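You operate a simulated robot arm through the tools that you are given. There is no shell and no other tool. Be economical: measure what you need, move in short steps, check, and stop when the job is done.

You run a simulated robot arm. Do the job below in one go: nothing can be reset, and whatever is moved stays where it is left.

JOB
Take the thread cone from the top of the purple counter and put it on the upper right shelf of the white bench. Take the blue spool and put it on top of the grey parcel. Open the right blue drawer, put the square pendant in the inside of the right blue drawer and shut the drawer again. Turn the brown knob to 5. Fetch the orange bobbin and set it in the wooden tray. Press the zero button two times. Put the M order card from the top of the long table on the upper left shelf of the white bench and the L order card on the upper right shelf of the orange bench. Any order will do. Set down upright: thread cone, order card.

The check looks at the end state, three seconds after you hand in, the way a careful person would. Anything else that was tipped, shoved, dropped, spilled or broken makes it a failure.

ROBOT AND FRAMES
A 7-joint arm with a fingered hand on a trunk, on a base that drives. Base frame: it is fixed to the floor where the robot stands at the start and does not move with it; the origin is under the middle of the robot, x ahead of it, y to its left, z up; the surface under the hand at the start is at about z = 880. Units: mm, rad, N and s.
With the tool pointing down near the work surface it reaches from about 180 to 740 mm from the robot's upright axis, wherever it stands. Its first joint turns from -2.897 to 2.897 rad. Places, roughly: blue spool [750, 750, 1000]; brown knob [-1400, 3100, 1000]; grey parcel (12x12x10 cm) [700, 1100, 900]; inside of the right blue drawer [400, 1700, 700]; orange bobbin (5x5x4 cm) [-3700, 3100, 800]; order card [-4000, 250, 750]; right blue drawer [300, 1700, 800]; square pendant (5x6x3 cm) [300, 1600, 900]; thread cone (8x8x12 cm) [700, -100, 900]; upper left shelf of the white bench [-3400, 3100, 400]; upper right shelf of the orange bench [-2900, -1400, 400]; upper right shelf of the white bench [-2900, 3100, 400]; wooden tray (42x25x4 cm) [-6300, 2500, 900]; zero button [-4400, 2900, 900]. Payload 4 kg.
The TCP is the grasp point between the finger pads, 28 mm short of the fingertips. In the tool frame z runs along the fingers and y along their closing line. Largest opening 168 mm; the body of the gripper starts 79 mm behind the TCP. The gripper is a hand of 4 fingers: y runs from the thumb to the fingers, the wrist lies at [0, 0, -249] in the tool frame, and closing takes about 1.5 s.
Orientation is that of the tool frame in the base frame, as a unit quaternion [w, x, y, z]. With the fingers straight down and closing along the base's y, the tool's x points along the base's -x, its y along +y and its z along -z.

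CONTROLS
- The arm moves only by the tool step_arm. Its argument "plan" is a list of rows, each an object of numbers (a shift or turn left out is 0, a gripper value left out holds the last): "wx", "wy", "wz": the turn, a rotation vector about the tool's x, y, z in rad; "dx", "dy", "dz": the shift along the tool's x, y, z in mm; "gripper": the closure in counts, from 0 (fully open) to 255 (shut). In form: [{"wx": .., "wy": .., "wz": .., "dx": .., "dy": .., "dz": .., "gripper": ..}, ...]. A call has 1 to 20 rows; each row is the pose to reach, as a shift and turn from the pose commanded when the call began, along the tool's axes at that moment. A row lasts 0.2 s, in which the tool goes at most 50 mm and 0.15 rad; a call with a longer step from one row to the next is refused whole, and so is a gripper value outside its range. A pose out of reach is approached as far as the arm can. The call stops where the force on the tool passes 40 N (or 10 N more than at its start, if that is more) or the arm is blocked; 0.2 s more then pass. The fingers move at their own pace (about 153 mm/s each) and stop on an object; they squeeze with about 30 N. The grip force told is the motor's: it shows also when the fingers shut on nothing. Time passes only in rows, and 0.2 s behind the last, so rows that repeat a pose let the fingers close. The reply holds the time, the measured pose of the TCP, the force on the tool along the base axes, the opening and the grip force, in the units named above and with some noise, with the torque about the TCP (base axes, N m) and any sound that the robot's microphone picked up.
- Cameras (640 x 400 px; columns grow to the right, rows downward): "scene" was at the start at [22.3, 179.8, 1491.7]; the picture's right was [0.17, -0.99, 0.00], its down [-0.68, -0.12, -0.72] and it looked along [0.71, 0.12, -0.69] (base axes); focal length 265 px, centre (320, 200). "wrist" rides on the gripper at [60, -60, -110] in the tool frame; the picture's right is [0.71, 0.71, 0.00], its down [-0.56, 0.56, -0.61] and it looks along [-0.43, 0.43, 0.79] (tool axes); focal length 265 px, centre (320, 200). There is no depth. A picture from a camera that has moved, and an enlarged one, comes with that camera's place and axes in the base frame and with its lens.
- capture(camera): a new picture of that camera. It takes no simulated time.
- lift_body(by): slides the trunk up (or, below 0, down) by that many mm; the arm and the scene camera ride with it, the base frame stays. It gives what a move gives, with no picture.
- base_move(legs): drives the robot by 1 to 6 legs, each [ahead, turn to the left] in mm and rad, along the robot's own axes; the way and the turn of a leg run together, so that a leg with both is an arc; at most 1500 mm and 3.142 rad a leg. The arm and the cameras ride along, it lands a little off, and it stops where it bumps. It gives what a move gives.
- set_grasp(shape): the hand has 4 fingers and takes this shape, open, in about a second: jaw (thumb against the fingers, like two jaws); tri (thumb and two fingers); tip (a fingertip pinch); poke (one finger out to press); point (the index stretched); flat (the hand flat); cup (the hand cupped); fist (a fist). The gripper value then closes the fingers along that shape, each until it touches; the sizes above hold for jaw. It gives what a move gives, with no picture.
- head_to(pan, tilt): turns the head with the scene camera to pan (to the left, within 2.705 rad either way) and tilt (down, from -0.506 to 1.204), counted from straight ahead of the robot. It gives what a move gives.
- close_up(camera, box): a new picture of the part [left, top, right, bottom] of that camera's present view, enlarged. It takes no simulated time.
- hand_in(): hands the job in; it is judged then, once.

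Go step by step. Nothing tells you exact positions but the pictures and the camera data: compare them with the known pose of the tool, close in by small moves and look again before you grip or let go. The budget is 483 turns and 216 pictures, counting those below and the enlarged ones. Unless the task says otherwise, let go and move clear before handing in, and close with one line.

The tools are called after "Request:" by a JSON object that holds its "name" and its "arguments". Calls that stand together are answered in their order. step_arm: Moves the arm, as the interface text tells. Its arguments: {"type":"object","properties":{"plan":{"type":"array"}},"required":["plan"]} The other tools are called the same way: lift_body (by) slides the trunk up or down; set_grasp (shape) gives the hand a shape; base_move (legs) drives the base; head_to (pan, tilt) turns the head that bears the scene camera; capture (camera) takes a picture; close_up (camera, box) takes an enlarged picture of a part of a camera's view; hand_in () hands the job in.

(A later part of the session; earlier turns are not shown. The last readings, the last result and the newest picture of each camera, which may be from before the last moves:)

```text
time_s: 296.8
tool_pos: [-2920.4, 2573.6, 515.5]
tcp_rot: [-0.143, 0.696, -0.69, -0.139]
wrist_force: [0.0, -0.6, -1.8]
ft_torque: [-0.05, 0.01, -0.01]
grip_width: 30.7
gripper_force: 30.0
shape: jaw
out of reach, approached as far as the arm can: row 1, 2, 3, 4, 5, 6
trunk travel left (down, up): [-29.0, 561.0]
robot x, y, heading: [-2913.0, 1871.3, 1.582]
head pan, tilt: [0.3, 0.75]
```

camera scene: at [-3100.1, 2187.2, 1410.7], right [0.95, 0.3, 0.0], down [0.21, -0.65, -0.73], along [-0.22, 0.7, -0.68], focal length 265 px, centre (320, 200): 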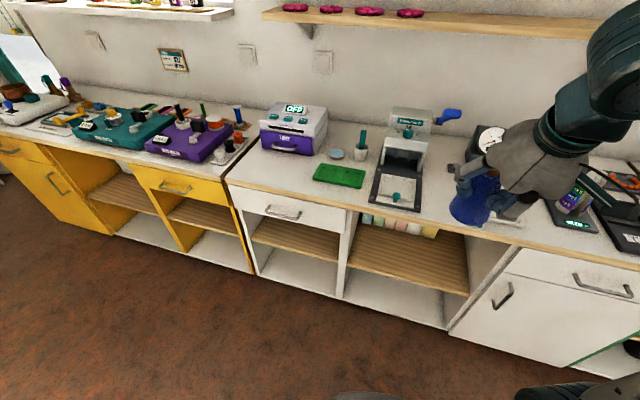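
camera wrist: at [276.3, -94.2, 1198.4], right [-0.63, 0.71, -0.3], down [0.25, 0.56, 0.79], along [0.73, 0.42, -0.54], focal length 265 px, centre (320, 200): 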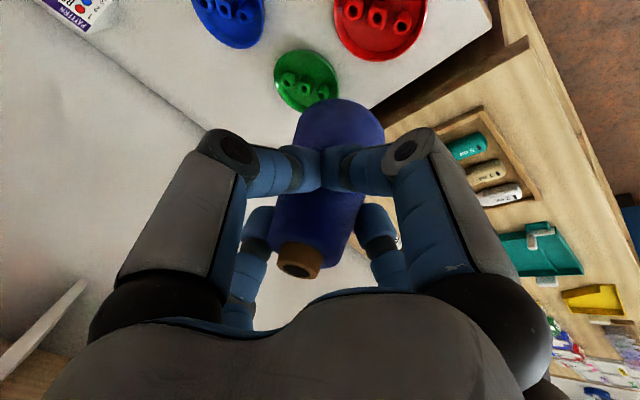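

My low reach needs a level hand with the arm stretched far out, so I'll set the cone on the bench top temporarily and regrip it with a level hand. Raise and move in to see free space.

Request:
{"name": "lift_body", "arguments": {"by": 400}}

Request:
{"name": "base_move", "arguments": {"legs": [[200, 0]]}}

Request:
{"name": "head_to", "arguments": {"pan": 0.1, "tilt": 0.6}}

Request:
{"name": "capture", "arguments": {"camera": "scene"}}

Request:
{"name": "capture", "arguments": {"camera": "wrist"}}

```text
time_s: 300.7
tool_pos: [-2919.8, 2573.0, 915.6]
tcp_rot: [-0.143, 0.695, -0.69, -0.139]
wrist_force: [0.7, -0.7, -1.8]
ft_torque: [-0.04, -0.01, 0.0]
grip_width: 30.7
gripper_force: 30.0
shape: jaw
trunk travel left (down, up): [-429.0, 161.0]
robot x, y, heading: [-2910.6, 1866.8, 1.579]
head pan, tilt: [0.3, 0.75]
```

```text
time_s: 302.3
tool_pos: [-2919.9, 2775.7, 915.6]
tcp_rot: [-0.144, 0.695, -0.691, -0.138]
wrist_force: [0.1, -0.3, -2.1]
ft_torque: [-0.05, -0.02, 0.0]
grip_width: 30.8
gripper_force: 30.4
shape: jaw
trunk travel left (down, up): [-429.0, 161.0]
robot x, y, heading: [-2911.6, 2075.3, 1.579]
head pan, tilt: [0.3, 0.75]
```

```text
time_s: 303.0
tool_pos: [-2920.8, 2776.0, 915.6]
tcp_rot: [-0.143, 0.695, -0.691, -0.14]
wrist_force: [-0.6, -1.0, -1.5]
ft_torque: [-0.02, 0.0, 0.0]
grip_width: 30.8
gripper_force: 30.8
shape: jaw
trunk travel left (down, up): [-429.0, 161.0]
robot x, y, heading: [-2912.4, 2072.0, 1.583]
head pan, tilt: [0.099, 0.6]
```

```text
89 pictures are left
camera scene: at [-3084.1, 2101.7, 1423.5], right [0.99, 0.11, 0.0], down [0.06, -0.56, -0.82], along [-0.09, 0.82, -0.57], focal length 265 px, centre (320, 200)
```

scene: 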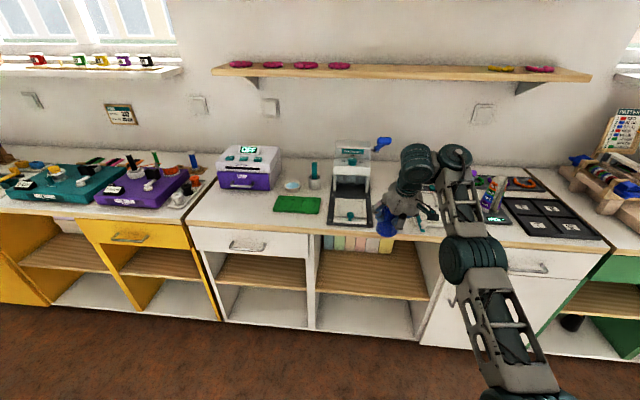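

```text
88 pictures are left
camera wrist: at [-2860.9, 2678.0, 993.5], right [-0.7, -0.65, -0.28], down [-0.57, 0.27, 0.78], along [-0.43, 0.71, -0.56], focal length 265 px, centre (320, 200)
```

wrist: 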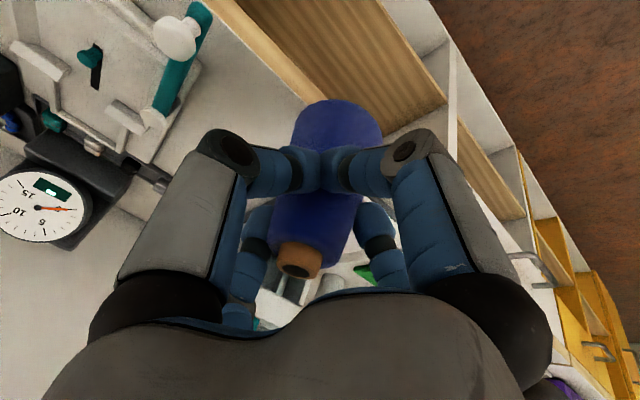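

There's free space on the bench top around (-2915, 2905). Move forward 130 mm and lower the cone onto it.

Request:
{"name": "base_move", "arguments": {"legs": [[130, 0]]}}

Request:
{"name": "lift_body", "arguments": {"by": -70}}

Request:
{"name": "capture", "arguments": {"camera": "wrist"}}

Request:
{"name": "close_up", "arguments": {"camera": "scene", "box": [320, 120, 500, 280]}}

```text
time_s: 304.3
tool_pos: [-2921.5, 2905.0, 916.2]
tcp_rot: [-0.143, 0.695, -0.691, -0.139]
wrist_force: [-0.3, 0.4, -1.3]
ft_torque: [-0.06, -0.04, 0.02]
grip_width: 30.7
gripper_force: 30.4
shape: jaw
trunk travel left (down, up): [-429.0, 161.0]
robot x, y, heading: [-2913.4, 2202.3, 1.576]
head pan, tilt: [0.099, 0.6]
```

```text
time_s: 305.0
tool_pos: [-2921.3, 2904.6, 884.7]
tcp_rot: [0.151, -0.69, 0.692, 0.149]
wrist_force: [0.1, -5.0, 15.8]
ft_torque: [-0.48, 0.4, 0.09]
grip_width: 32.7
gripper_force: 29.6
shape: jaw
trunk travel left (down, up): [-387.0, 203.0]
robot x, y, heading: [-2913.1, 2201.4, 1.583]
head pan, tilt: [0.099, 0.6]
stopped: the force on the tool passed its limit at 52 N (the readings are from after the stop); the commanded pose is now the measured one
```

```text
87 pictures are left
camera wrist: at [-2861.8, 2805.0, 959.6], right [-0.71, -0.64, -0.29], down [-0.56, 0.25, 0.79], along [-0.43, 0.72, -0.54], focal length 265 px, centre (320, 200)
```

wrist: 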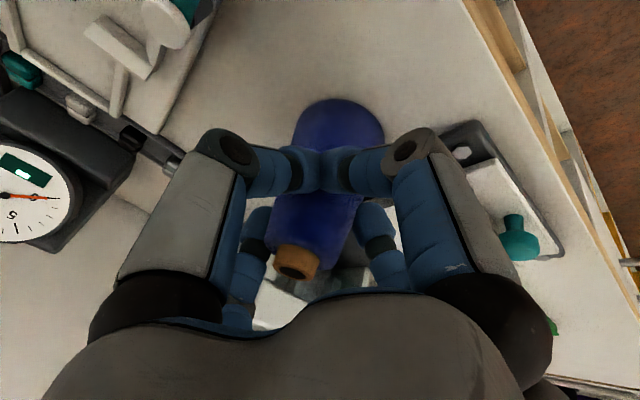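

```text
2.50 times, centred on (410, 200) of scene
camera zoom: at [-3084.8, 2228.2, 1380.7], right [0.99, 0.11, 0.0], down [0.06, -0.56, -0.83], along [-0.09, 0.82, -0.56], focal length 663 px, centre (95, 200)
```

zoom: 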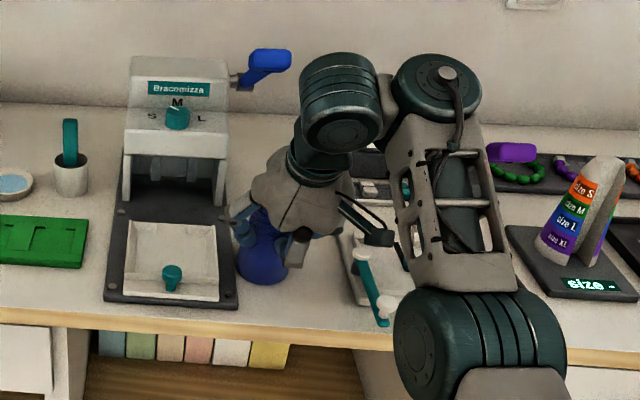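

Contact came at z≈885, meaning the bench top is about z≈815. The cone is on it; release slowly and check.

Request:
{"name": "step_arm", "arguments": {"plan": [{"gripper": 220}, {"gripper": 190}, {"gripper": 160}, {"gripper": 130}, {"gripper": 110}, {"gripper": 110}]}}

Request:
{"name": "capture", "arguments": {"camera": "wrist"}}

```text
time_s: 306.4
tool_pos: [-2922.7, 2907.9, 882.6]
tcp_rot: [0.149, -0.691, 0.693, 0.146]
wrist_force: [0.0, -0.4, 1.2]
ft_torque: [0.0, 0.02, -0.02]
grip_width: 94.9
gripper_force: 0.1
shape: jaw
trunk travel left (down, up): [-387.0, 203.0]
robot x, y, heading: [-2918.3, 2202.3, 1.577]
head pan, tilt: [0.099, 0.6]
```

```text
85 pictures are left
camera wrist: at [-2861.9, 2806.7, 957.2], right [-0.71, -0.64, -0.29], down [-0.56, 0.26, 0.79], along [-0.43, 0.72, -0.54], focal length 265 px, centre (320, 200)
```

wrist: 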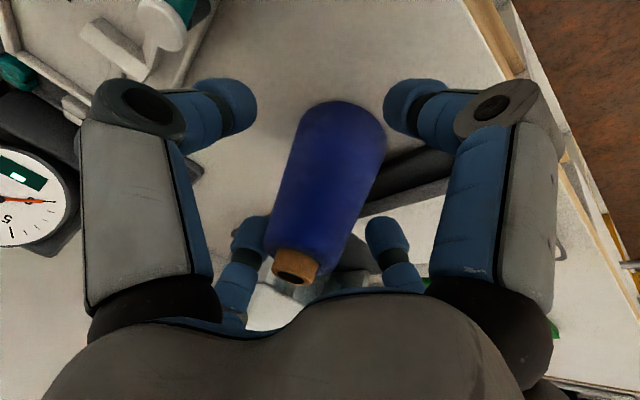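

The cone stands on the bench. Rise clear, back away, and level the hand.

Request:
{"name": "lift_body", "arguments": {"by": 120}}

Request:
{"name": "base_move", "arguments": {"legs": [[-400, 0]]}}

Request:
{"name": "step_arm", "arguments": {"plan": [{"dx": -1, "dz": -14, "wy": -0.115}, {"dx": -2, "dz": -28, "wy": -0.23}, {"dx": -4, "dz": -42, "wy": -0.345}, {"dx": -5, "dz": -56, "wy": -0.46}, {"dx": -6, "dz": -70, "wy": -0.575}, {"dx": -7, "dz": -84, "wy": -0.69}, {"dx": -9, "dz": -98, "wy": -0.805}, {"dx": -10, "dz": -112, "wy": -0.92}, {"dx": -11, "dz": -126, "wy": -1.035}, {"dx": -12, "dz": -138, "wy": -1.146}, {"dx": -12, "dz": -138, "wy": -1.146}]}}

```text
time_s: 307.9
tool_pos: [-2921.6, 2906.3, 1002.1]
tcp_rot: [0.149, -0.691, 0.692, 0.147]
wrist_force: [0.4, 0.2, 0.5]
ft_torque: [0.0, 0.0, -0.03]
grip_width: 94.7
gripper_force: 0.1
shape: jaw
trunk travel left (down, up): [-507.0, 83.0]
robot x, y, heading: [-2909.8, 2203.1, 1.58]
head pan, tilt: [0.099, 0.6]
```

```text
time_s: 310.4
tool_pos: [-2921.8, 2506.7, 1001.8]
tcp_rot: [-0.149, 0.694, -0.689, -0.148]
wrist_force: [-0.4, 0.1, -0.7]
ft_torque: [0.02, 0.01, -0.04]
grip_width: 94.7
gripper_force: 0.0
shape: jaw
trunk travel left (down, up): [-507.0, 83.0]
robot x, y, heading: [-2909.2, 1803.5, 1.58]
head pan, tilt: [0.099, 0.6]
```

```text
time_s: 312.8
tool_pos: [-2908.3, 2545.8, 1155.3]
tcp_rot: [0.502, -0.496, 0.504, 0.498]
wrist_force: [9.5, -1.4, 0.8]
ft_torque: [0.01, 0.03, 0.93]
grip_width: 96.1
gripper_force: 0.1
shape: jaw
out of reach, approached as far as the arm can: row 1, 2, 3, 4, 5, 6, 7, 8, 9, 10, 11
trunk travel left (down, up): [-507.0, 83.0]
robot x, y, heading: [-2909.8, 1801.1, 1.58]
head pan, tilt: [0.099, 0.6]
```

The hand is level. Tip it slightly down, roll 45° so fingers straddle the cone, and lower the trunk.

Request:
{"name": "step_arm", "arguments": {"plan": [{"wy": 0.1}, {"wy": 0.2}, {"wy": 0.26}]}}

Request:
{"name": "step_arm", "arguments": {"plan": [{"wz": -0.14}, {"wz": -0.28}, {"wz": -0.42}, {"wz": -0.56}, {"wz": -0.7}, {"wz": -0.785}, {"wz": -0.785}]}}

Request:
{"name": "lift_body", "arguments": {"by": -250}}

Request:
{"name": "capture", "arguments": {"camera": "wrist"}}

Request:
{"name": "capture", "arguments": {"camera": "scene"}}

```text
time_s: 313.6
tool_pos: [-2927.4, 2549.7, 1155.4]
tcp_rot: [-0.429, 0.564, -0.56, -0.43]
wrist_force: [-0.3, -0.4, -0.7]
ft_torque: [0.02, -0.06, -0.02]
grip_width: 95.5
gripper_force: 0.1
shape: jaw
trunk travel left (down, up): [-507.0, 83.0]
robot x, y, heading: [-2911.2, 1805.3, 1.585]
head pan, tilt: [0.099, 0.6]
```

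```text
time_s: 315.2
tool_pos: [-2927.8, 2550.5, 1157.0]
tcp_rot: [-0.562, 0.734, -0.301, -0.233]
wrist_force: [-0.3, 0.2, -0.7]
ft_torque: [0.0, 0.01, -0.04]
grip_width: 95.7
gripper_force: 0.1
shape: jaw
trunk travel left (down, up): [-507.0, 83.0]
robot x, y, heading: [-2907.3, 1804.3, 1.583]
head pan, tilt: [0.099, 0.6]
```

```text
time_s: 317.8
tool_pos: [-2927.6, 2549.9, 906.1]
tcp_rot: [-0.562, 0.734, -0.301, -0.232]
wrist_force: [0.2, 0.6, -0.6]
ft_torque: [0.0, 0.02, -0.04]
grip_width: 95.7
gripper_force: 0.1
shape: jaw
trunk travel left (down, up): [-257.0, 333.0]
robot x, y, heading: [-2908.6, 1802.8, 1.584]
head pan, tilt: [0.099, 0.6]
```

```text
84 pictures are left
camera wrist: at [-2842.3, 2444.7, 934.9], right [0.0, -0.26, -0.97], down [-0.79, -0.6, 0.16], along [-0.62, 0.76, -0.21], focal length 265 px, centre (320, 200)
```

wrist: 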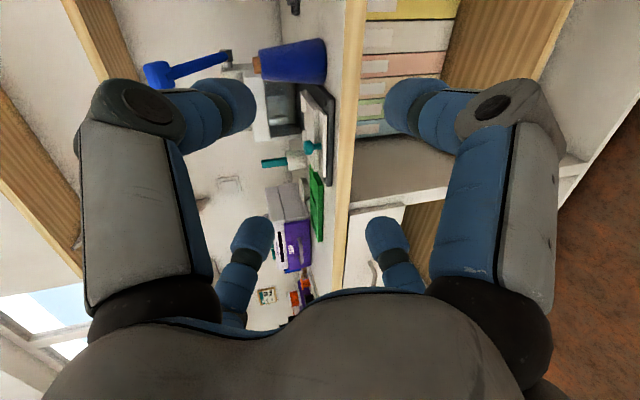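

```text
83 pictures are left
camera scene: at [-3080.9, 1829.8, 1250.9], right [0.99, 0.11, 0.0], down [0.06, -0.56, -0.83], along [-0.09, 0.82, -0.56], focal length 265 px, centre (320, 200)
```

scene: 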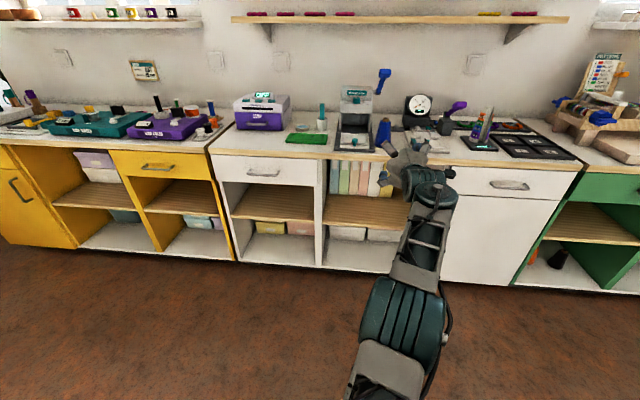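

Very clear side view: cone base z≈800, top ≈909, axis about (-2934, 2911); shelf board is about z≈470. I'll drive the open hand forward around the cone.

Request:
{"name": "lift_body", "arguments": {"by": -24}}

Request:
{"name": "base_move", "arguments": {"legs": [[280, 0]]}}

Request:
{"name": "capture", "arguments": {"camera": "wrist"}}

```text
time_s: 318.4
tool_pos: [-2927.6, 2550.5, 882.7]
tcp_rot: [-0.562, 0.734, -0.302, -0.233]
wrist_force: [0.3, 0.5, -0.7]
ft_torque: [0.03, 0.02, -0.03]
grip_width: 96.0
gripper_force: 0.1
shape: jaw
trunk travel left (down, up): [-233.0, 357.0]
robot x, y, heading: [-2912.9, 1799.5, 1.586]
head pan, tilt: [0.099, 0.6]
```

```text
time_s: 320.4
tool_pos: [-2931.7, 2829.5, 883.1]
tcp_rot: [-0.562, 0.735, -0.301, -0.233]
wrist_force: [-0.5, 0.1, -0.5]
ft_torque: [-0.02, -0.01, 0.02]
grip_width: 95.5
gripper_force: 0.1
shape: jaw
trunk travel left (down, up): [-233.0, 357.0]
robot x, y, heading: [-2912.0, 2083.9, 1.58]
head pan, tilt: [0.099, 0.6]
```

```text
82 pictures are left
camera wrist: at [-2846.4, 2724.0, 910.9], right [0.0, -0.26, -0.97], down [-0.79, -0.6, 0.16], along [-0.62, 0.76, -0.21], focal length 265 px, centre (320, 200)
```

wrist: 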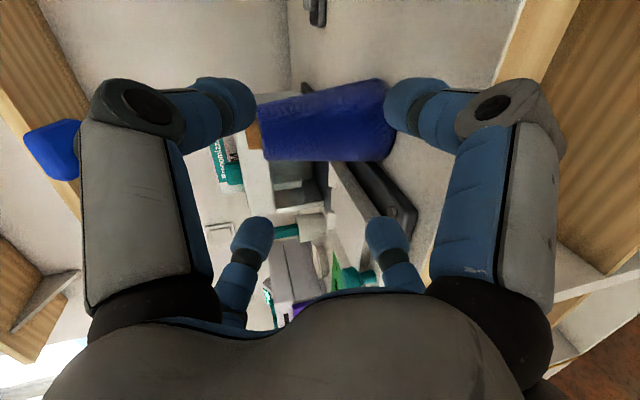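

Request:
{"name": "lift_body", "arguments": {"by": -8}}

Request:
{"name": "base_move", "arguments": {"legs": [[70, 0]]}}

Request:
{"name": "capture", "arguments": {"camera": "wrist"}}

```text
time_s: 321.0
tool_pos: [-2931.9, 2830.2, 874.8]
tcp_rot: [-0.562, 0.735, -0.301, -0.233]
wrist_force: [0.1, -0.5, 0.0]
ft_torque: [0.02, -0.02, 0.0]
grip_width: 95.6
gripper_force: 0.1
shape: jaw
trunk travel left (down, up): [-225.0, 365.0]
robot x, y, heading: [-2913.2, 2084.8, 1.586]
head pan, tilt: [0.099, 0.6]
```

```text
time_s: 322.0
tool_pos: [-2932.8, 2900.8, 875.0]
tcp_rot: [-0.562, 0.735, -0.3, -0.233]
wrist_force: [0.3, 0.3, 0.3]
ft_torque: [-0.01, -0.02, 0.02]
grip_width: 95.6
gripper_force: 0.0
shape: jaw
trunk travel left (down, up): [-225.0, 365.0]
robot x, y, heading: [-2915.2, 2154.0, 1.583]
head pan, tilt: [0.099, 0.6]
```

```text
81 pictures are left
camera wrist: at [-2847.6, 2794.4, 902.8], right [0.0, -0.26, -0.97], down [-0.79, -0.6, 0.16], along [-0.62, 0.76, -0.21], focal length 265 px, centre (320, 200)
```

wrist: 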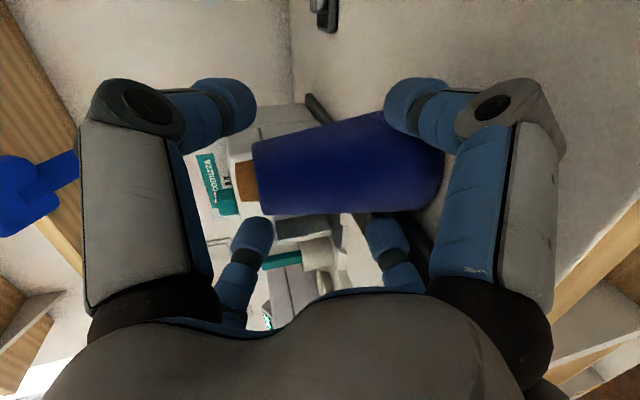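

Cone sits squarely between the two finger pairs. Close.

Request:
{"name": "step_arm", "arguments": {"plan": [{"gripper": 125}, {"gripper": 140}, {"gripper": 155}, {"gripper": 170}, {"gripper": 185}, {"gripper": 200}, {"gripper": 215}, {"gripper": 230}, {"gripper": 245}, {"gripper": 245}]}}

Request:
{"name": "capture", "arguments": {"camera": "wrist"}}

```text
time_s: 324.2
tool_pos: [-2932.9, 2901.4, 873.5]
tcp_rot: [-0.562, 0.734, -0.302, -0.233]
wrist_force: [-0.7, 0.2, -0.1]
ft_torque: [-0.02, -0.02, -0.01]
grip_width: 6.4
gripper_force: 0.0
shape: jaw
trunk travel left (down, up): [-225.0, 365.0]
robot x, y, heading: [-2913.9, 2156.7, 1.58]
head pan, tilt: [0.099, 0.6]
```

```text
80 pictures are left
camera wrist: at [-2847.6, 2794.5, 902.7], right [0.0, -0.26, -0.97], down [-0.79, -0.6, 0.16], along [-0.62, 0.76, -0.21], focal length 265 px, centre (320, 200)
```

wrist: 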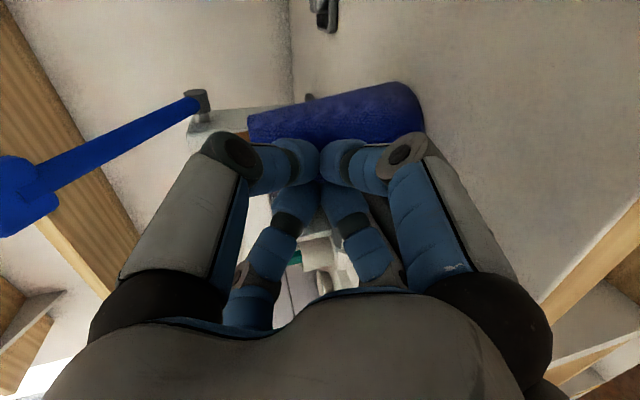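

The cone slid forward out of the tips (still upright). I need to go deeper. Back off, open, and re-measure.

Request:
{"name": "base_move", "arguments": {"legs": [[-90, 0]]}}

Request:
{"name": "step_arm", "arguments": {"plan": [{"gripper": 150}, {"gripper": 100}, {"gripper": 80}, {"gripper": 80}, {"gripper": 80}]}}

Request:
{"name": "capture", "arguments": {"camera": "wrist"}}

Request:
{"name": "close_up", "arguments": {"camera": "scene", "box": [300, 100, 500, 260]}}

```text
time_s: 325.3
tool_pos: [-2932.0, 2810.0, 873.1]
tcp_rot: [-0.561, 0.734, -0.301, -0.234]
wrist_force: [0.1, -0.4, -0.6]
ft_torque: [0.02, -0.01, 0.01]
grip_width: 6.4
gripper_force: 0.2
shape: jaw
trunk travel left (down, up): [-225.0, 365.0]
robot x, y, heading: [-2911.9, 2062.5, 1.592]
head pan, tilt: [0.099, 0.6]
```

```text
time_s: 326.5
tool_pos: [-2932.7, 2808.7, 873.9]
tcp_rot: [-0.562, 0.734, -0.301, -0.234]
wrist_force: [-0.3, -0.6, 0.3]
ft_torque: [0.0, -0.02, 0.0]
grip_width: 114.7
gripper_force: 0.0
shape: jaw
trunk travel left (down, up): [-225.0, 365.0]
robot x, y, heading: [-2912.5, 2063.3, 1.587]
head pan, tilt: [0.099, 0.6]
```

```text
79 pictures are left
camera wrist: at [-2846.9, 2704.1, 902.8], right [0.0, -0.26, -0.97], down [-0.79, -0.6, 0.16], along [-0.62, 0.76, -0.21], focal length 265 px, centre (320, 200)
```

wrist: 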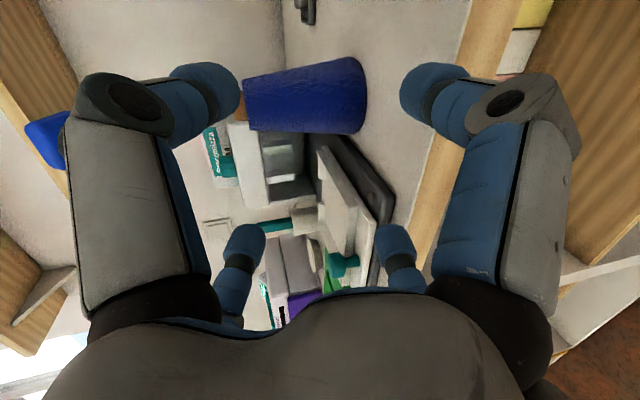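

```text
2.50 times, centred on (400, 180) of scene
camera zoom: at [-3084.6, 2088.9, 1218.9], right [0.99, 0.12, 0.0], down [0.07, -0.56, -0.83], along [-0.1, 0.82, -0.56], focal length 663 px, centre (120, 250)
```

zoom: 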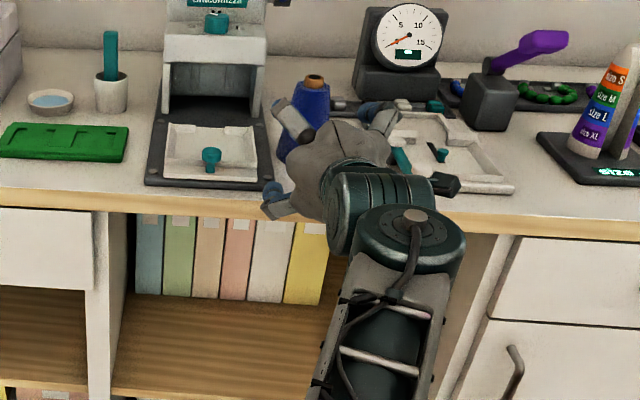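

Better fix: bench top z≈789, cone axis about (-2931, 2960). Lower a bit and drive in deeper.

Request:
{"name": "lift_body", "arguments": {"by": -16}}

Request:
{"name": "base_move", "arguments": {"legs": [[135, 0]]}}

Request:
{"name": "capture", "arguments": {"camera": "wrist"}}

```text
time_s: 327.1
tool_pos: [-2931.9, 2809.1, 858.1]
tcp_rot: [-0.562, 0.735, -0.301, -0.233]
wrist_force: [-0.5, -0.5, -0.2]
ft_torque: [-0.01, 0.01, 0.0]
grip_width: 114.6
gripper_force: 0.0
shape: jaw
trunk travel left (down, up): [-209.0, 381.0]
robot x, y, heading: [-2910.9, 2062.7, 1.585]
head pan, tilt: [0.099, 0.6]
```

```text
time_s: 328.0
tool_pos: [-2928.7, 2834.8, 863.2]
tcp_rot: [-0.564, 0.733, -0.302, -0.231]
wrist_force: [1.5, -19.9, 6.3]
ft_torque: [-1.15, 0.17, 1.17]
grip_width: 115.2
gripper_force: 0.1
shape: jaw
trunk travel left (down, up): [-209.0, 381.0]
robot x, y, heading: [-2910.2, 2095.4, 1.587]
head pan, tilt: [0.099, 0.6]
stopped in leg 1: the force on the tool passed its limit at 61 N (the readings are from after the stop); the commanded pose is now the measured one
```

```text
77 pictures are left
camera wrist: at [-2843.9, 2730.2, 892.4], right [0.01, -0.26, -0.97], down [-0.79, -0.59, 0.15], along [-0.61, 0.76, -0.21], focal length 265 px, centre (320, 200)
```

wrist: 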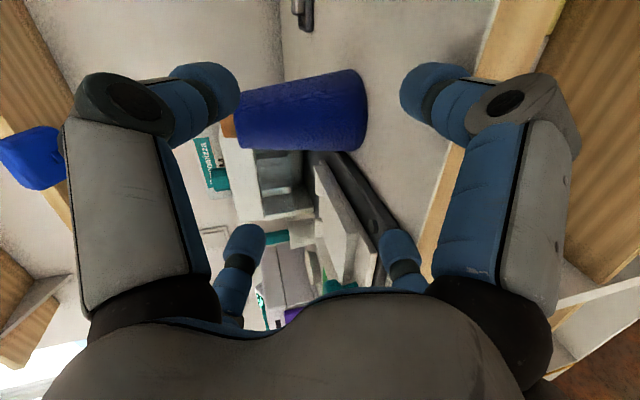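

A lower knuckle caught the bench edge. Raise to the earlier clear height with a narrower opening, then go in.

Request:
{"name": "base_move", "arguments": {"legs": [[-30, 0]]}}

Request:
{"name": "lift_body", "arguments": {"by": 15}}

Request:
{"name": "step_arm", "arguments": {"plan": [{"gripper": 112}, {"gripper": 116}, {"gripper": 116}]}}

Request:
{"name": "base_move", "arguments": {"legs": [[125, 0]]}}

Request:
{"name": "capture", "arguments": {"camera": "wrist"}}

```text
time_s: 328.9
tool_pos: [-2928.8, 2808.4, 861.6]
tcp_rot: [-0.562, 0.735, -0.301, -0.231]
wrist_force: [-0.1, -0.2, 0.3]
ft_torque: [-0.04, 0.0, 0.0]
grip_width: 115.0
gripper_force: 0.2
shape: jaw
trunk travel left (down, up): [-209.0, 381.0]
robot x, y, heading: [-2910.7, 2065.2, 1.585]
head pan, tilt: [0.099, 0.6]
```

```text
time_s: 329.5
tool_pos: [-2929.2, 2808.0, 875.6]
tcp_rot: [-0.562, 0.735, -0.301, -0.23]
wrist_force: [0.3, -0.5, -0.5]
ft_torque: [0.0, -0.03, -0.01]
grip_width: 114.8
gripper_force: 0.1
shape: jaw
trunk travel left (down, up): [-224.0, 366.0]
robot x, y, heading: [-2916.1, 2063.3, 1.589]
head pan, tilt: [0.099, 0.6]
```

```text
time_s: 330.3
tool_pos: [-2929.2, 2809.6, 875.8]
tcp_rot: [-0.562, 0.734, -0.301, -0.232]
wrist_force: [0.1, 0.1, 0.2]
ft_torque: [0.04, 0.01, -0.01]
grip_width: 92.0
gripper_force: 0.1
shape: jaw
trunk travel left (down, up): [-224.0, 366.0]
robot x, y, heading: [-2915.8, 2060.9, 1.585]
head pan, tilt: [0.099, 0.6]
```

```text
time_s: 331.6
tool_pos: [-2931.3, 2933.8, 874.8]
tcp_rot: [-0.562, 0.735, -0.301, -0.23]
wrist_force: [-0.2, -0.1, -0.2]
ft_torque: [0.08, 0.03, -0.01]
grip_width: 92.4
gripper_force: 0.0
shape: jaw
trunk travel left (down, up): [-224.0, 366.0]
robot x, y, heading: [-2915.1, 2188.4, 1.588]
head pan, tilt: [0.099, 0.6]
```

```text
76 pictures are left
camera wrist: at [-2846.6, 2828.6, 904.5], right [0.01, -0.26, -0.97], down [-0.79, -0.6, 0.16], along [-0.62, 0.76, -0.21], focal length 265 px, centre (320, 200)
```

wrist: 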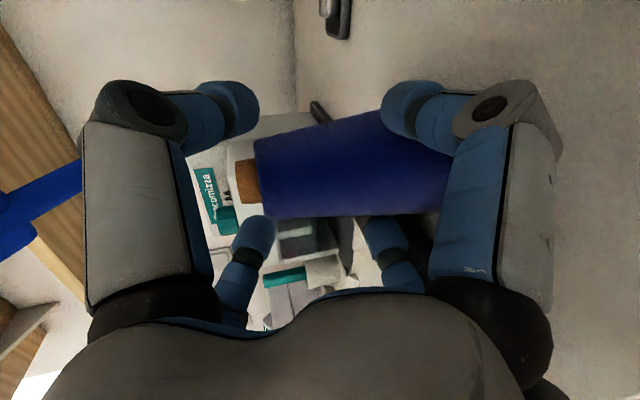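

Request:
{"name": "base_move", "arguments": {"legs": [[36, 0]]}}

Request:
{"name": "capture", "arguments": {"camera": "wrist"}}

```text
time_s: 332.4
tool_pos: [-2931.6, 2970.2, 875.4]
tcp_rot: [-0.562, 0.735, -0.301, -0.231]
wrist_force: [0.3, -1.1, 0.0]
ft_torque: [-0.01, 0.0, -0.01]
grip_width: 92.4
gripper_force: 0.1
shape: jaw
trunk travel left (down, up): [-224.0, 366.0]
robot x, y, heading: [-2916.9, 2226.3, 1.585]
head pan, tilt: [0.099, 0.6]
```

```text
75 pictures are left
camera wrist: at [-2846.9, 2864.8, 904.4], right [0.01, -0.26, -0.97], down [-0.79, -0.6, 0.16], along [-0.62, 0.76, -0.21], focal length 265 px, centre (320, 200)
```

wrist: 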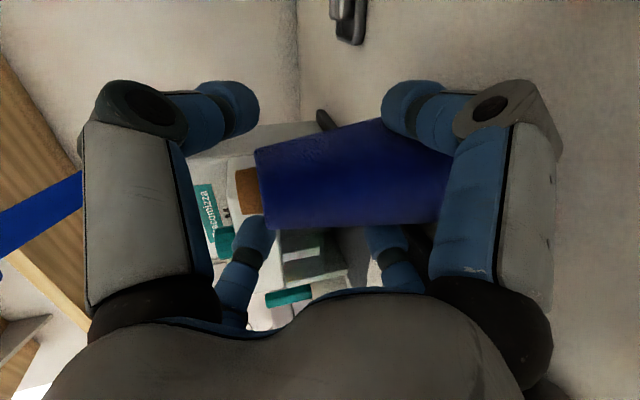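

The lower finger pair is too narrow for the cone base and nudges it. Raise slightly and open wider, then go deeper.

Request:
{"name": "lift_body", "arguments": {"by": 10}}

Request:
{"name": "step_arm", "arguments": {"plan": [{"gripper": 95}, {"gripper": 75}, {"gripper": 65}, {"gripper": 65}]}}

Request:
{"name": "base_move", "arguments": {"legs": [[35, 0]]}}

Request:
{"name": "capture", "arguments": {"camera": "wrist"}}

```text
time_s: 333.0
tool_pos: [-2932.1, 2970.4, 885.9]
tcp_rot: [-0.562, 0.735, -0.302, -0.231]
wrist_force: [-0.5, 0.3, -0.3]
ft_torque: [0.03, 0.02, 0.02]
grip_width: 91.9
gripper_force: 0.0
shape: jaw
trunk travel left (down, up): [-234.0, 356.0]
robot x, y, heading: [-2914.0, 2224.5, 1.588]
head pan, tilt: [0.099, 0.6]
```

```text
time_s: 334.0
tool_pos: [-2930.7, 2970.9, 885.1]
tcp_rot: [-0.562, 0.735, -0.301, -0.231]
wrist_force: [0.3, 0.6, -1.2]
ft_torque: [-0.02, 0.04, -0.03]
grip_width: 124.8
gripper_force: 0.0
shape: jaw
trunk travel left (down, up): [-234.0, 356.0]
robot x, y, heading: [-2917.6, 2223.1, 1.59]
head pan, tilt: [0.099, 0.6]
```

```text
time_s: 334.9
tool_pos: [-2932.6, 3004.8, 885.8]
tcp_rot: [-0.562, 0.735, -0.301, -0.231]
wrist_force: [-0.7, 0.2, 0.3]
ft_torque: [0.02, -0.01, -0.01]
grip_width: 124.5
gripper_force: 0.0
shape: jaw
trunk travel left (down, up): [-234.0, 356.0]
robot x, y, heading: [-2916.1, 2264.0, 1.586]
head pan, tilt: [0.099, 0.6]
```

```text
74 pictures are left
camera wrist: at [-2848.0, 2899.7, 914.3], right [0.01, -0.26, -0.97], down [-0.79, -0.6, 0.16], along [-0.62, 0.76, -0.21], focal length 265 px, centre (320, 200)
```

wrist: 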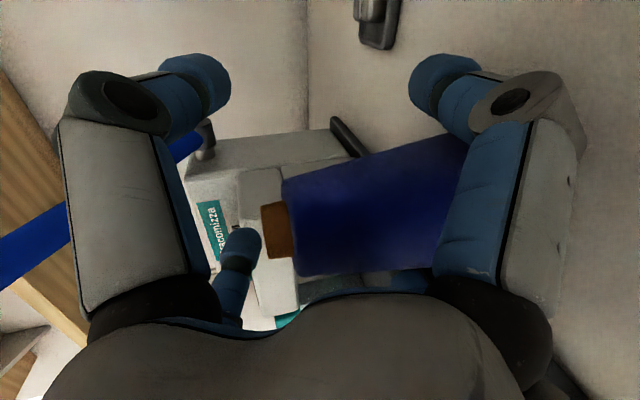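

Now the cone is deep between the fingers. Lower slightly and close.

Request:
{"name": "lift_body", "arguments": {"by": -8}}

Request:
{"name": "step_arm", "arguments": {"plan": [{"gripper": 90}, {"gripper": 110}, {"gripper": 130}, {"gripper": 145}, {"gripper": 160}, {"gripper": 175}, {"gripper": 190}, {"gripper": 205}, {"gripper": 220}, {"gripper": 235}, {"gripper": 250}, {"gripper": 250}]}}

Request:
{"name": "capture", "arguments": {"camera": "wrist"}}

```text
time_s: 335.4
tool_pos: [-2931.0, 3005.4, 877.0]
tcp_rot: [-0.562, 0.735, -0.302, -0.231]
wrist_force: [2.0, 0.5, -0.2]
ft_torque: [0.03, -0.09, 0.11]
grip_width: 124.9
gripper_force: 0.0
shape: jaw
trunk travel left (down, up): [-226.0, 364.0]
robot x, y, heading: [-2914.4, 2257.9, 1.585]
head pan, tilt: [0.099, 0.6]
```

```text
time_s: 338.0
tool_pos: [-2932.0, 3005.5, 879.2]
tcp_rot: [-0.563, 0.734, -0.301, -0.231]
wrist_force: [0.1, -1.3, 7.0]
ft_torque: [-0.41, 0.0, 0.0]
grip_width: 39.9
gripper_force: 29.6
shape: jaw
trunk travel left (down, up): [-226.0, 364.0]
robot x, y, heading: [-2920.1, 2260.3, 1.581]
head pan, tilt: [0.099, 0.6]
```

```text
73 pictures are left
camera wrist: at [-2848.0, 2899.3, 907.5], right [0.01, -0.26, -0.97], down [-0.79, -0.6, 0.15], along [-0.62, 0.76, -0.21], focal length 265 px, centre (320, 200)
```

wrist: 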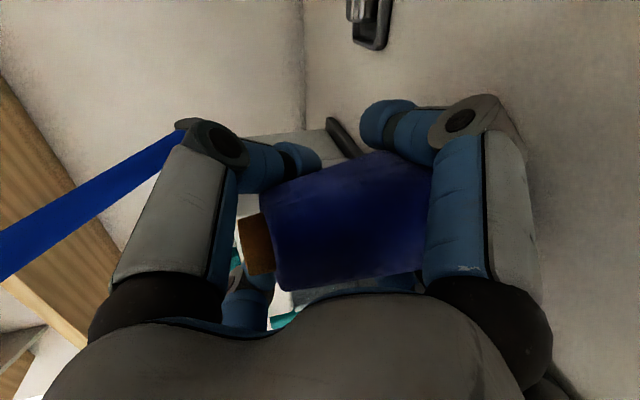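

A real grip now (40 mm, 30 N). Lift and back away with it.

Request:
{"name": "lift_body", "arguments": {"by": 45}}

Request:
{"name": "capture", "arguments": {"camera": "wrist"}}

```text
time_s: 338.9
tool_pos: [-2932.8, 3005.2, 921.6]
tcp_rot: [-0.562, 0.735, -0.302, -0.231]
wrist_force: [0.6, -0.4, -2.2]
ft_torque: [0.04, 0.0, -0.01]
grip_width: 39.2
gripper_force: 30.0
shape: jaw
trunk travel left (down, up): [-271.0, 319.0]
robot x, y, heading: [-2918.8, 2263.5, 1.584]
head pan, tilt: [0.099, 0.6]
```

```text
72 pictures are left
camera wrist: at [-2848.1, 2900.0, 950.8], right [0.01, -0.26, -0.96], down [-0.79, -0.6, 0.16], along [-0.62, 0.76, -0.21], focal length 265 px, centre (320, 200)
```

wrist: 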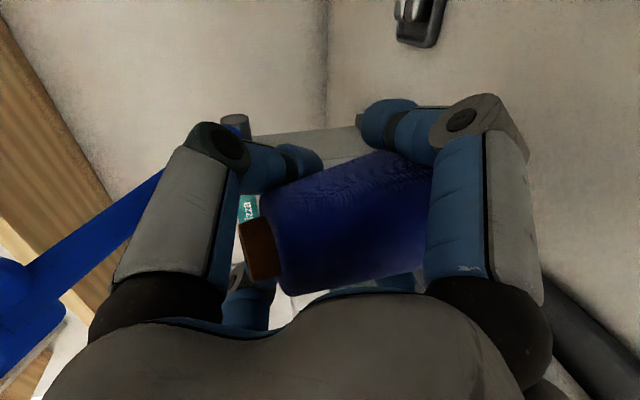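

The cone is held but sagged about 8° relative to upright. I'll back away, lower the trunk, then extend low and forward while correcting that tilt.

Request:
{"name": "base_move", "arguments": {"legs": [[-480, 0]]}}

Request:
{"name": "lift_body", "arguments": {"by": -262}}

Request:
{"name": "step_arm", "arguments": {"plan": [{"dx": -5, "dy": -5, "dz": 26, "wx": -0.016, "wy": 0.016, "wz": 0.03}, {"dx": -10, "dy": -10, "dz": 52, "wx": -0.032, "wy": 0.032, "wz": 0.06}, {"dx": -15, "dy": -15, "dz": 77, "wx": -0.05, "wy": 0.05, "wz": 0.09}, {"dx": 5, "dy": 5, "dz": 85, "wx": -0.065, "wy": 0.065, "wz": 0.118}, {"dx": 30, "dy": 30, "dz": 94, "wx": -0.065, "wy": 0.065, "wz": 0.118}, {"dx": 52, "dy": 52, "dz": 103, "wx": -0.065, "wy": 0.065, "wz": 0.118}, {"dx": 73, "dy": 73, "dz": 111, "wx": -0.065, "wy": 0.065, "wz": 0.118}, {"dx": 73, "dy": 73, "dz": 111, "wx": -0.065, "wy": 0.065, "wz": 0.118}]}}

Request:
{"name": "capture", "arguments": {"camera": "wrist"}}

```text
time_s: 341.7
tool_pos: [-2929.5, 2530.1, 923.0]
tcp_rot: [-0.561, 0.736, -0.299, -0.233]
wrist_force: [-0.4, -0.9, -1.3]
ft_torque: [0.07, -0.02, -0.01]
grip_width: 39.3
gripper_force: 30.1
shape: jaw
trunk travel left (down, up): [-271.0, 319.0]
robot x, y, heading: [-2905.6, 1783.1, 1.595]
head pan, tilt: [0.099, 0.6]
```

```text
time_s: 344.4
tool_pos: [-2929.5, 2530.2, 659.4]
tcp_rot: [-0.561, 0.737, -0.298, -0.234]
wrist_force: [0.2, 0.0, -2.1]
ft_torque: [0.06, 0.01, -0.05]
grip_width: 39.0
gripper_force: 30.1
shape: jaw
trunk travel left (down, up): [-9.0, 581.0]
robot x, y, heading: [-2906.7, 1781.1, 1.595]
head pan, tilt: [0.099, 0.6]
```

```text
time_s: 346.2
tool_pos: [-2928.1, 2609.1, 531.3]
tcp_rot: [-0.512, 0.743, -0.351, -0.252]
wrist_force: [-0.1, -0.8, -1.0]
ft_torque: [0.03, 0.02, 0.0]
grip_width: 39.1
gripper_force: 30.0
shape: jaw
trunk travel left (down, up): [-9.0, 581.0]
robot x, y, heading: [-2908.4, 1784.9, 1.595]
head pan, tilt: [0.099, 0.6]
```

```text
71 pictures are left
camera wrist: at [-2843.5, 2504.2, 560.4], right [-0.11, -0.35, -0.93], down [-0.78, -0.56, 0.3], along [-0.62, 0.75, -0.21], focal length 265 px, centre (320, 200)
```

wrist: 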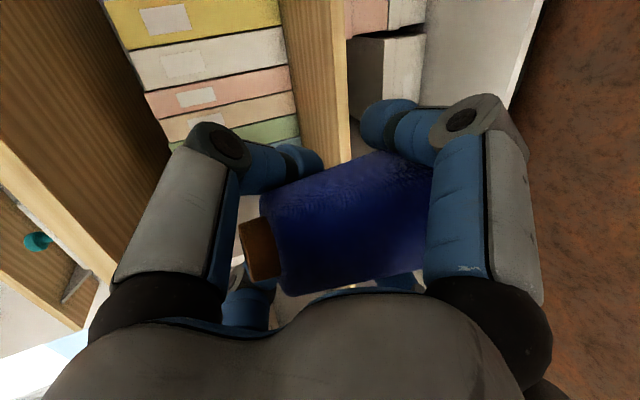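

The cone is upright and the board reads z≈428, with books at y≈3000. Raise slightly, and drive the cone in over the shelf.

Request:
{"name": "lift_body", "arguments": {"by": 12}}

Request:
{"name": "base_move", "arguments": {"legs": [[220, 0]]}}

Request:
{"name": "head_to", "arguments": {"pan": 0.0, "tilt": 0.5}}

Request:
{"name": "capture", "arguments": {"camera": "scene"}}

Request:
{"name": "capture", "arguments": {"camera": "wrist"}}

```text
time_s: 346.8
tool_pos: [-2928.4, 2608.4, 543.5]
tcp_rot: [-0.512, 0.743, -0.351, -0.251]
wrist_force: [0.0, -0.2, -2.2]
ft_torque: [0.05, 0.0, 0.02]
grip_width: 39.0
gripper_force: 30.2
shape: jaw
trunk travel left (down, up): [-21.0, 569.0]
robot x, y, heading: [-2906.7, 1783.1, 1.595]
head pan, tilt: [0.099, 0.6]
```

```text
time_s: 348.5
tool_pos: [-2935.7, 2831.9, 543.2]
tcp_rot: [-0.511, 0.743, -0.351, -0.252]
wrist_force: [-0.5, 0.1, -2.0]
ft_torque: [0.02, -0.03, -0.01]
grip_width: 39.3
gripper_force: 30.1
shape: jaw
trunk travel left (down, up): [-21.0, 569.0]
robot x, y, heading: [-2910.3, 2009.3, 1.6]
head pan, tilt: [0.099, 0.6]
```

```text
time_s: 349.2
tool_pos: [-2935.5, 2831.8, 542.7]
tcp_rot: [-0.511, 0.743, -0.351, -0.252]
wrist_force: [1.3, 0.9, -0.8]
ft_torque: [0.0, 0.02, 0.03]
grip_width: 39.0
gripper_force: 30.3
shape: jaw
trunk travel left (down, up): [-21.0, 569.0]
robot x, y, heading: [-2911.6, 2003.7, 1.595]
head pan, tilt: [0.0, 0.499]
```

```text
70 pictures are left
camera scene: at [-3075.1, 2035.6, 1023.9], right [1.0, 0.03, 0.0], down [0.01, -0.48, -0.88], along [-0.02, 0.88, -0.48], focal length 265 px, centre (320, 200)
```

scene: 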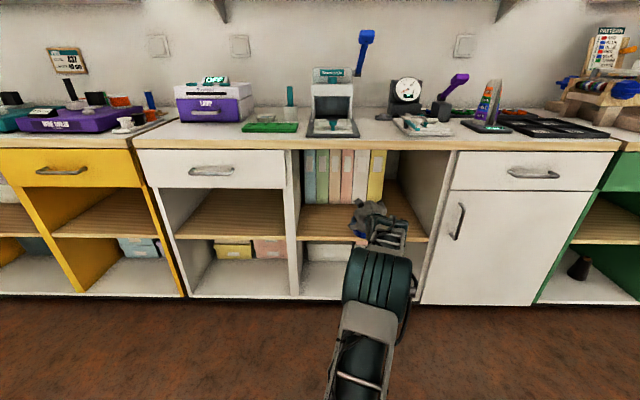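

```text
69 pictures are left
camera wrist: at [-2850.0, 2727.0, 572.5], right [-0.11, -0.35, -0.93], down [-0.77, -0.56, 0.3], along [-0.62, 0.75, -0.21], focal length 265 px, centre (320, 200)
```

wrist: 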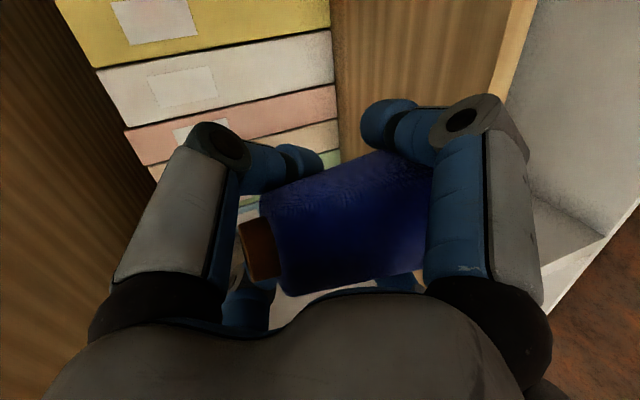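

Cone is upright relative to the books. Drive 85 mm further in, then lower until contact.

Request:
{"name": "base_move", "arguments": {"legs": [[85, 0]]}}

Request:
{"name": "lift_body", "arguments": {"by": -18}}

Request:
{"name": "capture", "arguments": {"camera": "wrist"}}

```text
time_s: 350.2
tool_pos: [-2937.9, 2914.9, 544.2]
tcp_rot: [-0.512, 0.743, -0.35, -0.252]
wrist_force: [-1.4, -0.6, -1.4]
ft_torque: [0.04, 0.0, -0.02]
grip_width: 39.0
gripper_force: 29.9
shape: jaw
trunk travel left (down, up): [-21.0, 569.0]
robot x, y, heading: [-2913.8, 2089.2, 1.596]
head pan, tilt: [0.0, 0.499]
```

```text
time_s: 350.9
tool_pos: [-2937.8, 2915.0, 525.9]
tcp_rot: [-0.511, 0.743, -0.351, -0.252]
wrist_force: [0.6, 0.8, -1.1]
ft_torque: [0.05, 0.02, 0.03]
grip_width: 39.1
gripper_force: 29.9
shape: jaw
trunk travel left (down, up): [-3.0, 587.0]
robot x, y, heading: [-2914.9, 2089.6, 1.594]
head pan, tilt: [0.0, 0.499]
```

```text
68 pictures are left
camera wrist: at [-2852.1, 2810.5, 554.5], right [-0.11, -0.35, -0.93], down [-0.77, -0.56, 0.3], along [-0.62, 0.75, -0.21], focal length 265 px, centre (320, 200)
```

wrist: 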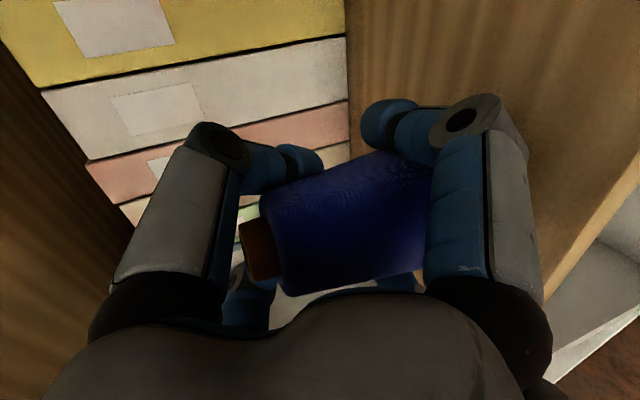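

Request:
{"name": "step_arm", "arguments": {"plan": [{"dx": 2.9, "dy": 2.3, "dz": 1.4}, {"dx": 5.9, "dy": 4.7, "dz": 2.8}, {"dx": 7.3, "dy": 5.8, "dz": 3.5}]}}

```text
time_s: 351.7
tool_pos: [-2939.2, 2915.7, 515.4]
tcp_rot: [-0.511, 0.743, -0.351, -0.252]
wrist_force: [0.1, -0.5, -1.8]
ft_torque: [0.02, 0.01, 0.0]
grip_width: 39.3
gripper_force: 30.2
shape: jaw
trunk travel left (down, up): [-3.0, 587.0]
robot x, y, heading: [-2913.6, 2090.6, 1.595]
head pan, tilt: [0.0, 0.499]
```

Request:
{"name": "step_arm", "arguments": {"plan": [{"dx": 2.9, "dy": 2.3, "dz": 1.4}, {"dx": 5.1, "dy": 4.1, "dz": 2.5}, {"dx": 5.1, "dy": 4.1, "dz": 2.5}]}}

```text
time_s: 352.5
tool_pos: [-2938.7, 2915.2, 509.2]
tcp_rot: [-0.513, 0.742, -0.352, -0.251]
wrist_force: [0.5, 0.1, -2.8]
ft_torque: [0.0, 0.02, 0.0]
grip_width: 38.9
gripper_force: 29.6
shape: jaw
trunk travel left (down, up): [-3.0, 587.0]
robot x, y, heading: [-2913.8, 2091.7, 1.597]
head pan, tilt: [0.0, 0.499]
```

Request:
{"name": "step_arm", "arguments": {"plan": [{"dx": 2.9, "dy": 2.3, "dz": 1.4}, {"dx": 5.1, "dy": 4.1, "dz": 2.5}, {"dx": 5.1, "dy": 4.1, "dz": 2.5}]}}

Request:
{"name": "close_up", "arguments": {"camera": "wrist", "box": [220, 90, 480, 310]}}

```text
time_s: 353.3
tool_pos: [-2937.4, 2914.8, 500.2]
tcp_rot: [-0.511, 0.743, -0.351, -0.252]
wrist_force: [-0.1, -0.1, -1.8]
ft_torque: [0.01, -0.02, 0.0]
grip_width: 39.3
gripper_force: 30.2
shape: jaw
trunk travel left (down, up): [-3.0, 587.0]
robot x, y, heading: [-2917.7, 2091.8, 1.598]
head pan, tilt: [0.0, 0.499]
```

```text
1.82 times, centred on (350, 200) of wrist
camera zoom: at [-2852.0, 2810.9, 530.0], right [-0.11, -0.35, -0.93], down [-0.78, -0.56, 0.3], along [-0.62, 0.75, -0.21], focal length 483 px, centre (266, 200)
```

zoom: 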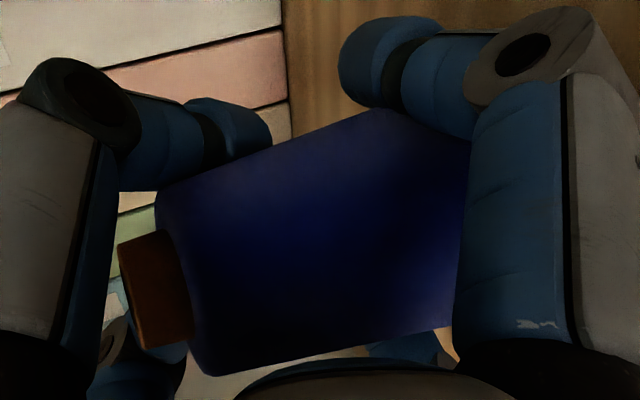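

Request:
{"name": "step_arm", "arguments": {"plan": [{"dx": 2.9, "dy": 2.3, "dz": 1.4}, {"dx": 5.1, "dy": 4.1, "dz": 2.5}, {"dx": 7.3, "dy": 5.8, "dz": 3.5}, {"dx": 7.3, "dy": 5.8, "dz": 3.5}]}}

```text
time_s: 354.3
tool_pos: [-2937.7, 2916.2, 497.6]
tcp_rot: [-0.516, 0.74, -0.349, -0.254]
wrist_force: [-0.1, 1.6, 23.1]
ft_torque: [-0.46, -0.57, 0.04]
grip_width: 39.4
gripper_force: 30.5
shape: jaw
trunk travel left (down, up): [-3.0, 587.0]
robot x, y, heading: [-2915.6, 2094.9, 1.595]
head pan, tilt: [0.0, 0.499]
```

Contact with the shelf board. Ease up 1 mm and open slowly.

Request:
{"name": "step_arm", "arguments": {"plan": [{"dx": -1.5, "dy": -1.2, "dz": -0.7}, {"dx": -1.5, "dy": -1.2, "dz": -0.7, "gripper": 225}, {"dx": -1.5, "dy": -1.2, "dz": -0.7, "gripper": 205}, {"dx": -1.5, "dy": -1.2, "dz": -0.7, "gripper": 185}, {"dx": -1.5, "dy": -1.2, "dz": -0.7, "gripper": 165}, {"dx": -1.5, "dy": -1.2, "dz": -0.7, "gripper": 140}, {"dx": -1.5, "dy": -1.2, "dz": -0.7, "gripper": 110}, {"dx": -1.5, "dy": -1.2, "dz": -0.7, "gripper": 75}, {"dx": -1.5, "dy": -1.2, "dz": -0.7, "gripper": 75}]}}

Request:
{"name": "capture", "arguments": {"camera": "wrist"}}

```text
time_s: 356.3
tool_pos: [-2937.6, 2916.0, 492.6]
tcp_rot: [-0.511, 0.743, -0.351, -0.251]
wrist_force: [0.1, -1.6, 0.0]
ft_torque: [-0.01, -0.02, -0.03]
grip_width: 117.9
gripper_force: 0.0
shape: jaw
trunk travel left (down, up): [-3.0, 587.0]
robot x, y, heading: [-2911.7, 2092.1, 1.598]
head pan, tilt: [0.0, 0.499]
```

```text
66 pictures are left
camera wrist: at [-2852.1, 2810.5, 522.4], right [-0.11, -0.35, -0.93], down [-0.78, -0.56, 0.3], along [-0.62, 0.75, -0.21], focal length 265 px, centre (320, 200)
```

wrist: 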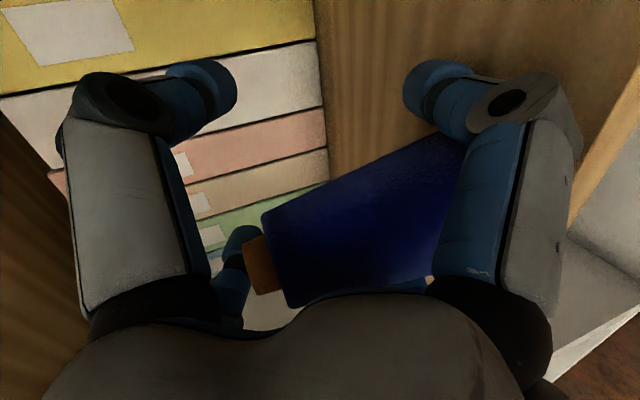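

The cone stands on its own. Open a bit more and back straight out, then check.

Request:
{"name": "step_arm", "arguments": {"plan": [{"gripper": 55}, {"gripper": 55}]}}

Request:
{"name": "base_move", "arguments": {"legs": [[-300, 0]]}}

Request:
{"name": "close_up", "arguments": {"camera": "scene", "box": [240, 100, 480, 280]}}

```text
time_s: 356.9
tool_pos: [-2938.4, 2914.9, 493.9]
tcp_rot: [-0.511, 0.743, -0.351, -0.251]
wrist_force: [0.1, -0.1, 0.0]
ft_torque: [0.0, 0.02, 0.01]
grip_width: 131.4
gripper_force: 0.0
shape: jaw
trunk travel left (down, up): [-3.0, 587.0]
robot x, y, heading: [-2917.8, 2093.2, 1.593]
head pan, tilt: [0.0, 0.499]
```

```text
time_s: 358.9
tool_pos: [-2933.5, 2617.3, 493.0]
tcp_rot: [-0.511, 0.743, -0.349, -0.253]
wrist_force: [-0.1, -0.9, 0.5]
ft_torque: [0.05, 0.03, 0.0]
grip_width: 131.4
gripper_force: 0.1
shape: jaw
trunk travel left (down, up): [-3.0, 587.0]
robot x, y, heading: [-2906.1, 1791.2, 1.603]
head pan, tilt: [0.0, 0.499]
```

```text
2.22 times, centred on (360, 190) of scene
camera zoom: at [-3069.0, 1820.0, 1006.0], right [1.0, 0.03, 0.0], down [0.01, -0.48, -0.88], along [-0.03, 0.88, -0.48], focal length 589 px, centre (231, 222)
```

zoom: 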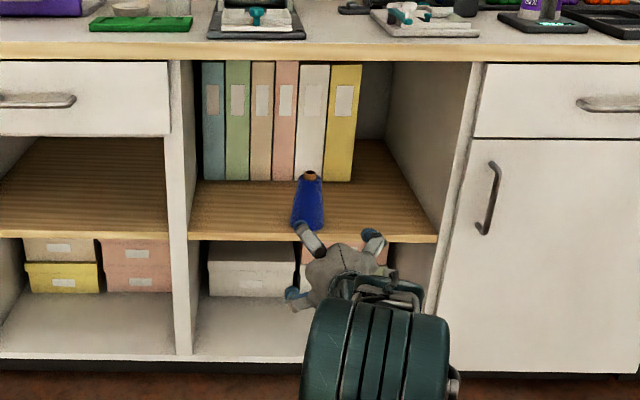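

The thread cone stands upright on the upper right shelf. Now raise the trunk and bring the hand back to pointing down.

Request:
{"name": "lift_body", "arguments": {"by": 400}}

Request:
{"name": "step_arm", "arguments": {"plan": [{"dx": -3, "dy": -3, "dz": -35, "wx": -0.035, "wy": 0.097, "wz": 0.048}, {"dx": -7, "dy": -6, "dz": -70, "wx": -0.069, "wy": 0.194, "wz": 0.096}, {"dx": -10, "dy": -9, "dz": -105, "wx": -0.103, "wy": 0.291, "wz": 0.144}, {"dx": -14, "dy": -13, "dz": -140, "wx": -0.138, "wy": 0.388, "wz": 0.192}, {"dx": -17, "dy": -16, "dz": -175, "wx": -0.172, "wy": 0.485, "wz": 0.24}, {"dx": -20, "dy": -19, "dz": -210, "wx": -0.207, "wy": 0.581, "wz": 0.288}, {"dx": -24, "dy": -22, "dz": -245, "wx": -0.241, "wy": 0.678, "wz": 0.336}, {"dx": -27, "dy": -25, "dz": -280, "wx": -0.276, "wy": 0.775, "wz": 0.384}, {"dx": -31, "dy": -28, "dz": -315, "wx": -0.31, "wy": 0.872, "wz": 0.432}, {"dx": -34, "dy": -32, "dz": -350, "wx": -0.345, "wy": 0.969, "wz": 0.48}, {"dx": -38, "dy": -35, "dz": -385, "wx": -0.379, "wy": 1.066, "wz": 0.528}, {"dx": -41, "dy": -38, "dz": -422, "wx": -0.4135, "wy": 1.163, "wz": 0.576}, {"dx": -41, "dy": -38, "dz": -422, "wx": -0.4135, "wy": 1.163, "wz": 0.576}]}}

```text
time_s: 362.8
tool_pos: [-2933.0, 2617.6, 893.0]
tcp_rot: [-0.511, 0.744, -0.349, -0.253]
wrist_force: [0.2, -0.4, 0.0]
ft_torque: [-0.01, 0.0, -0.02]
grip_width: 131.6
gripper_force: 0.1
shape: jaw
trunk travel left (down, up): [-403.0, 187.0]
robot x, y, heading: [-2904.5, 1794.5, 1.601]
head pan, tilt: [0.0, 0.499]
```

```text
time_s: 365.6
tool_pos: [-2917.4, 2236.4, 1089.0]
tcp_rot: [0.0, 0.718, -0.696, 0.0]
wrist_force: [0.0, -1.1, -0.5]
ft_torque: [0.02, -0.01, -0.01]
grip_width: 131.5
gripper_force: 0.1
shape: jaw
out of reach, approached as far as the arm can: row 12, 13
trunk travel left (down, up): [-403.0, 187.0]
robot x, y, heading: [-2903.4, 1797.1, 1.601]
head pan, tilt: [0.0, 0.499]
```

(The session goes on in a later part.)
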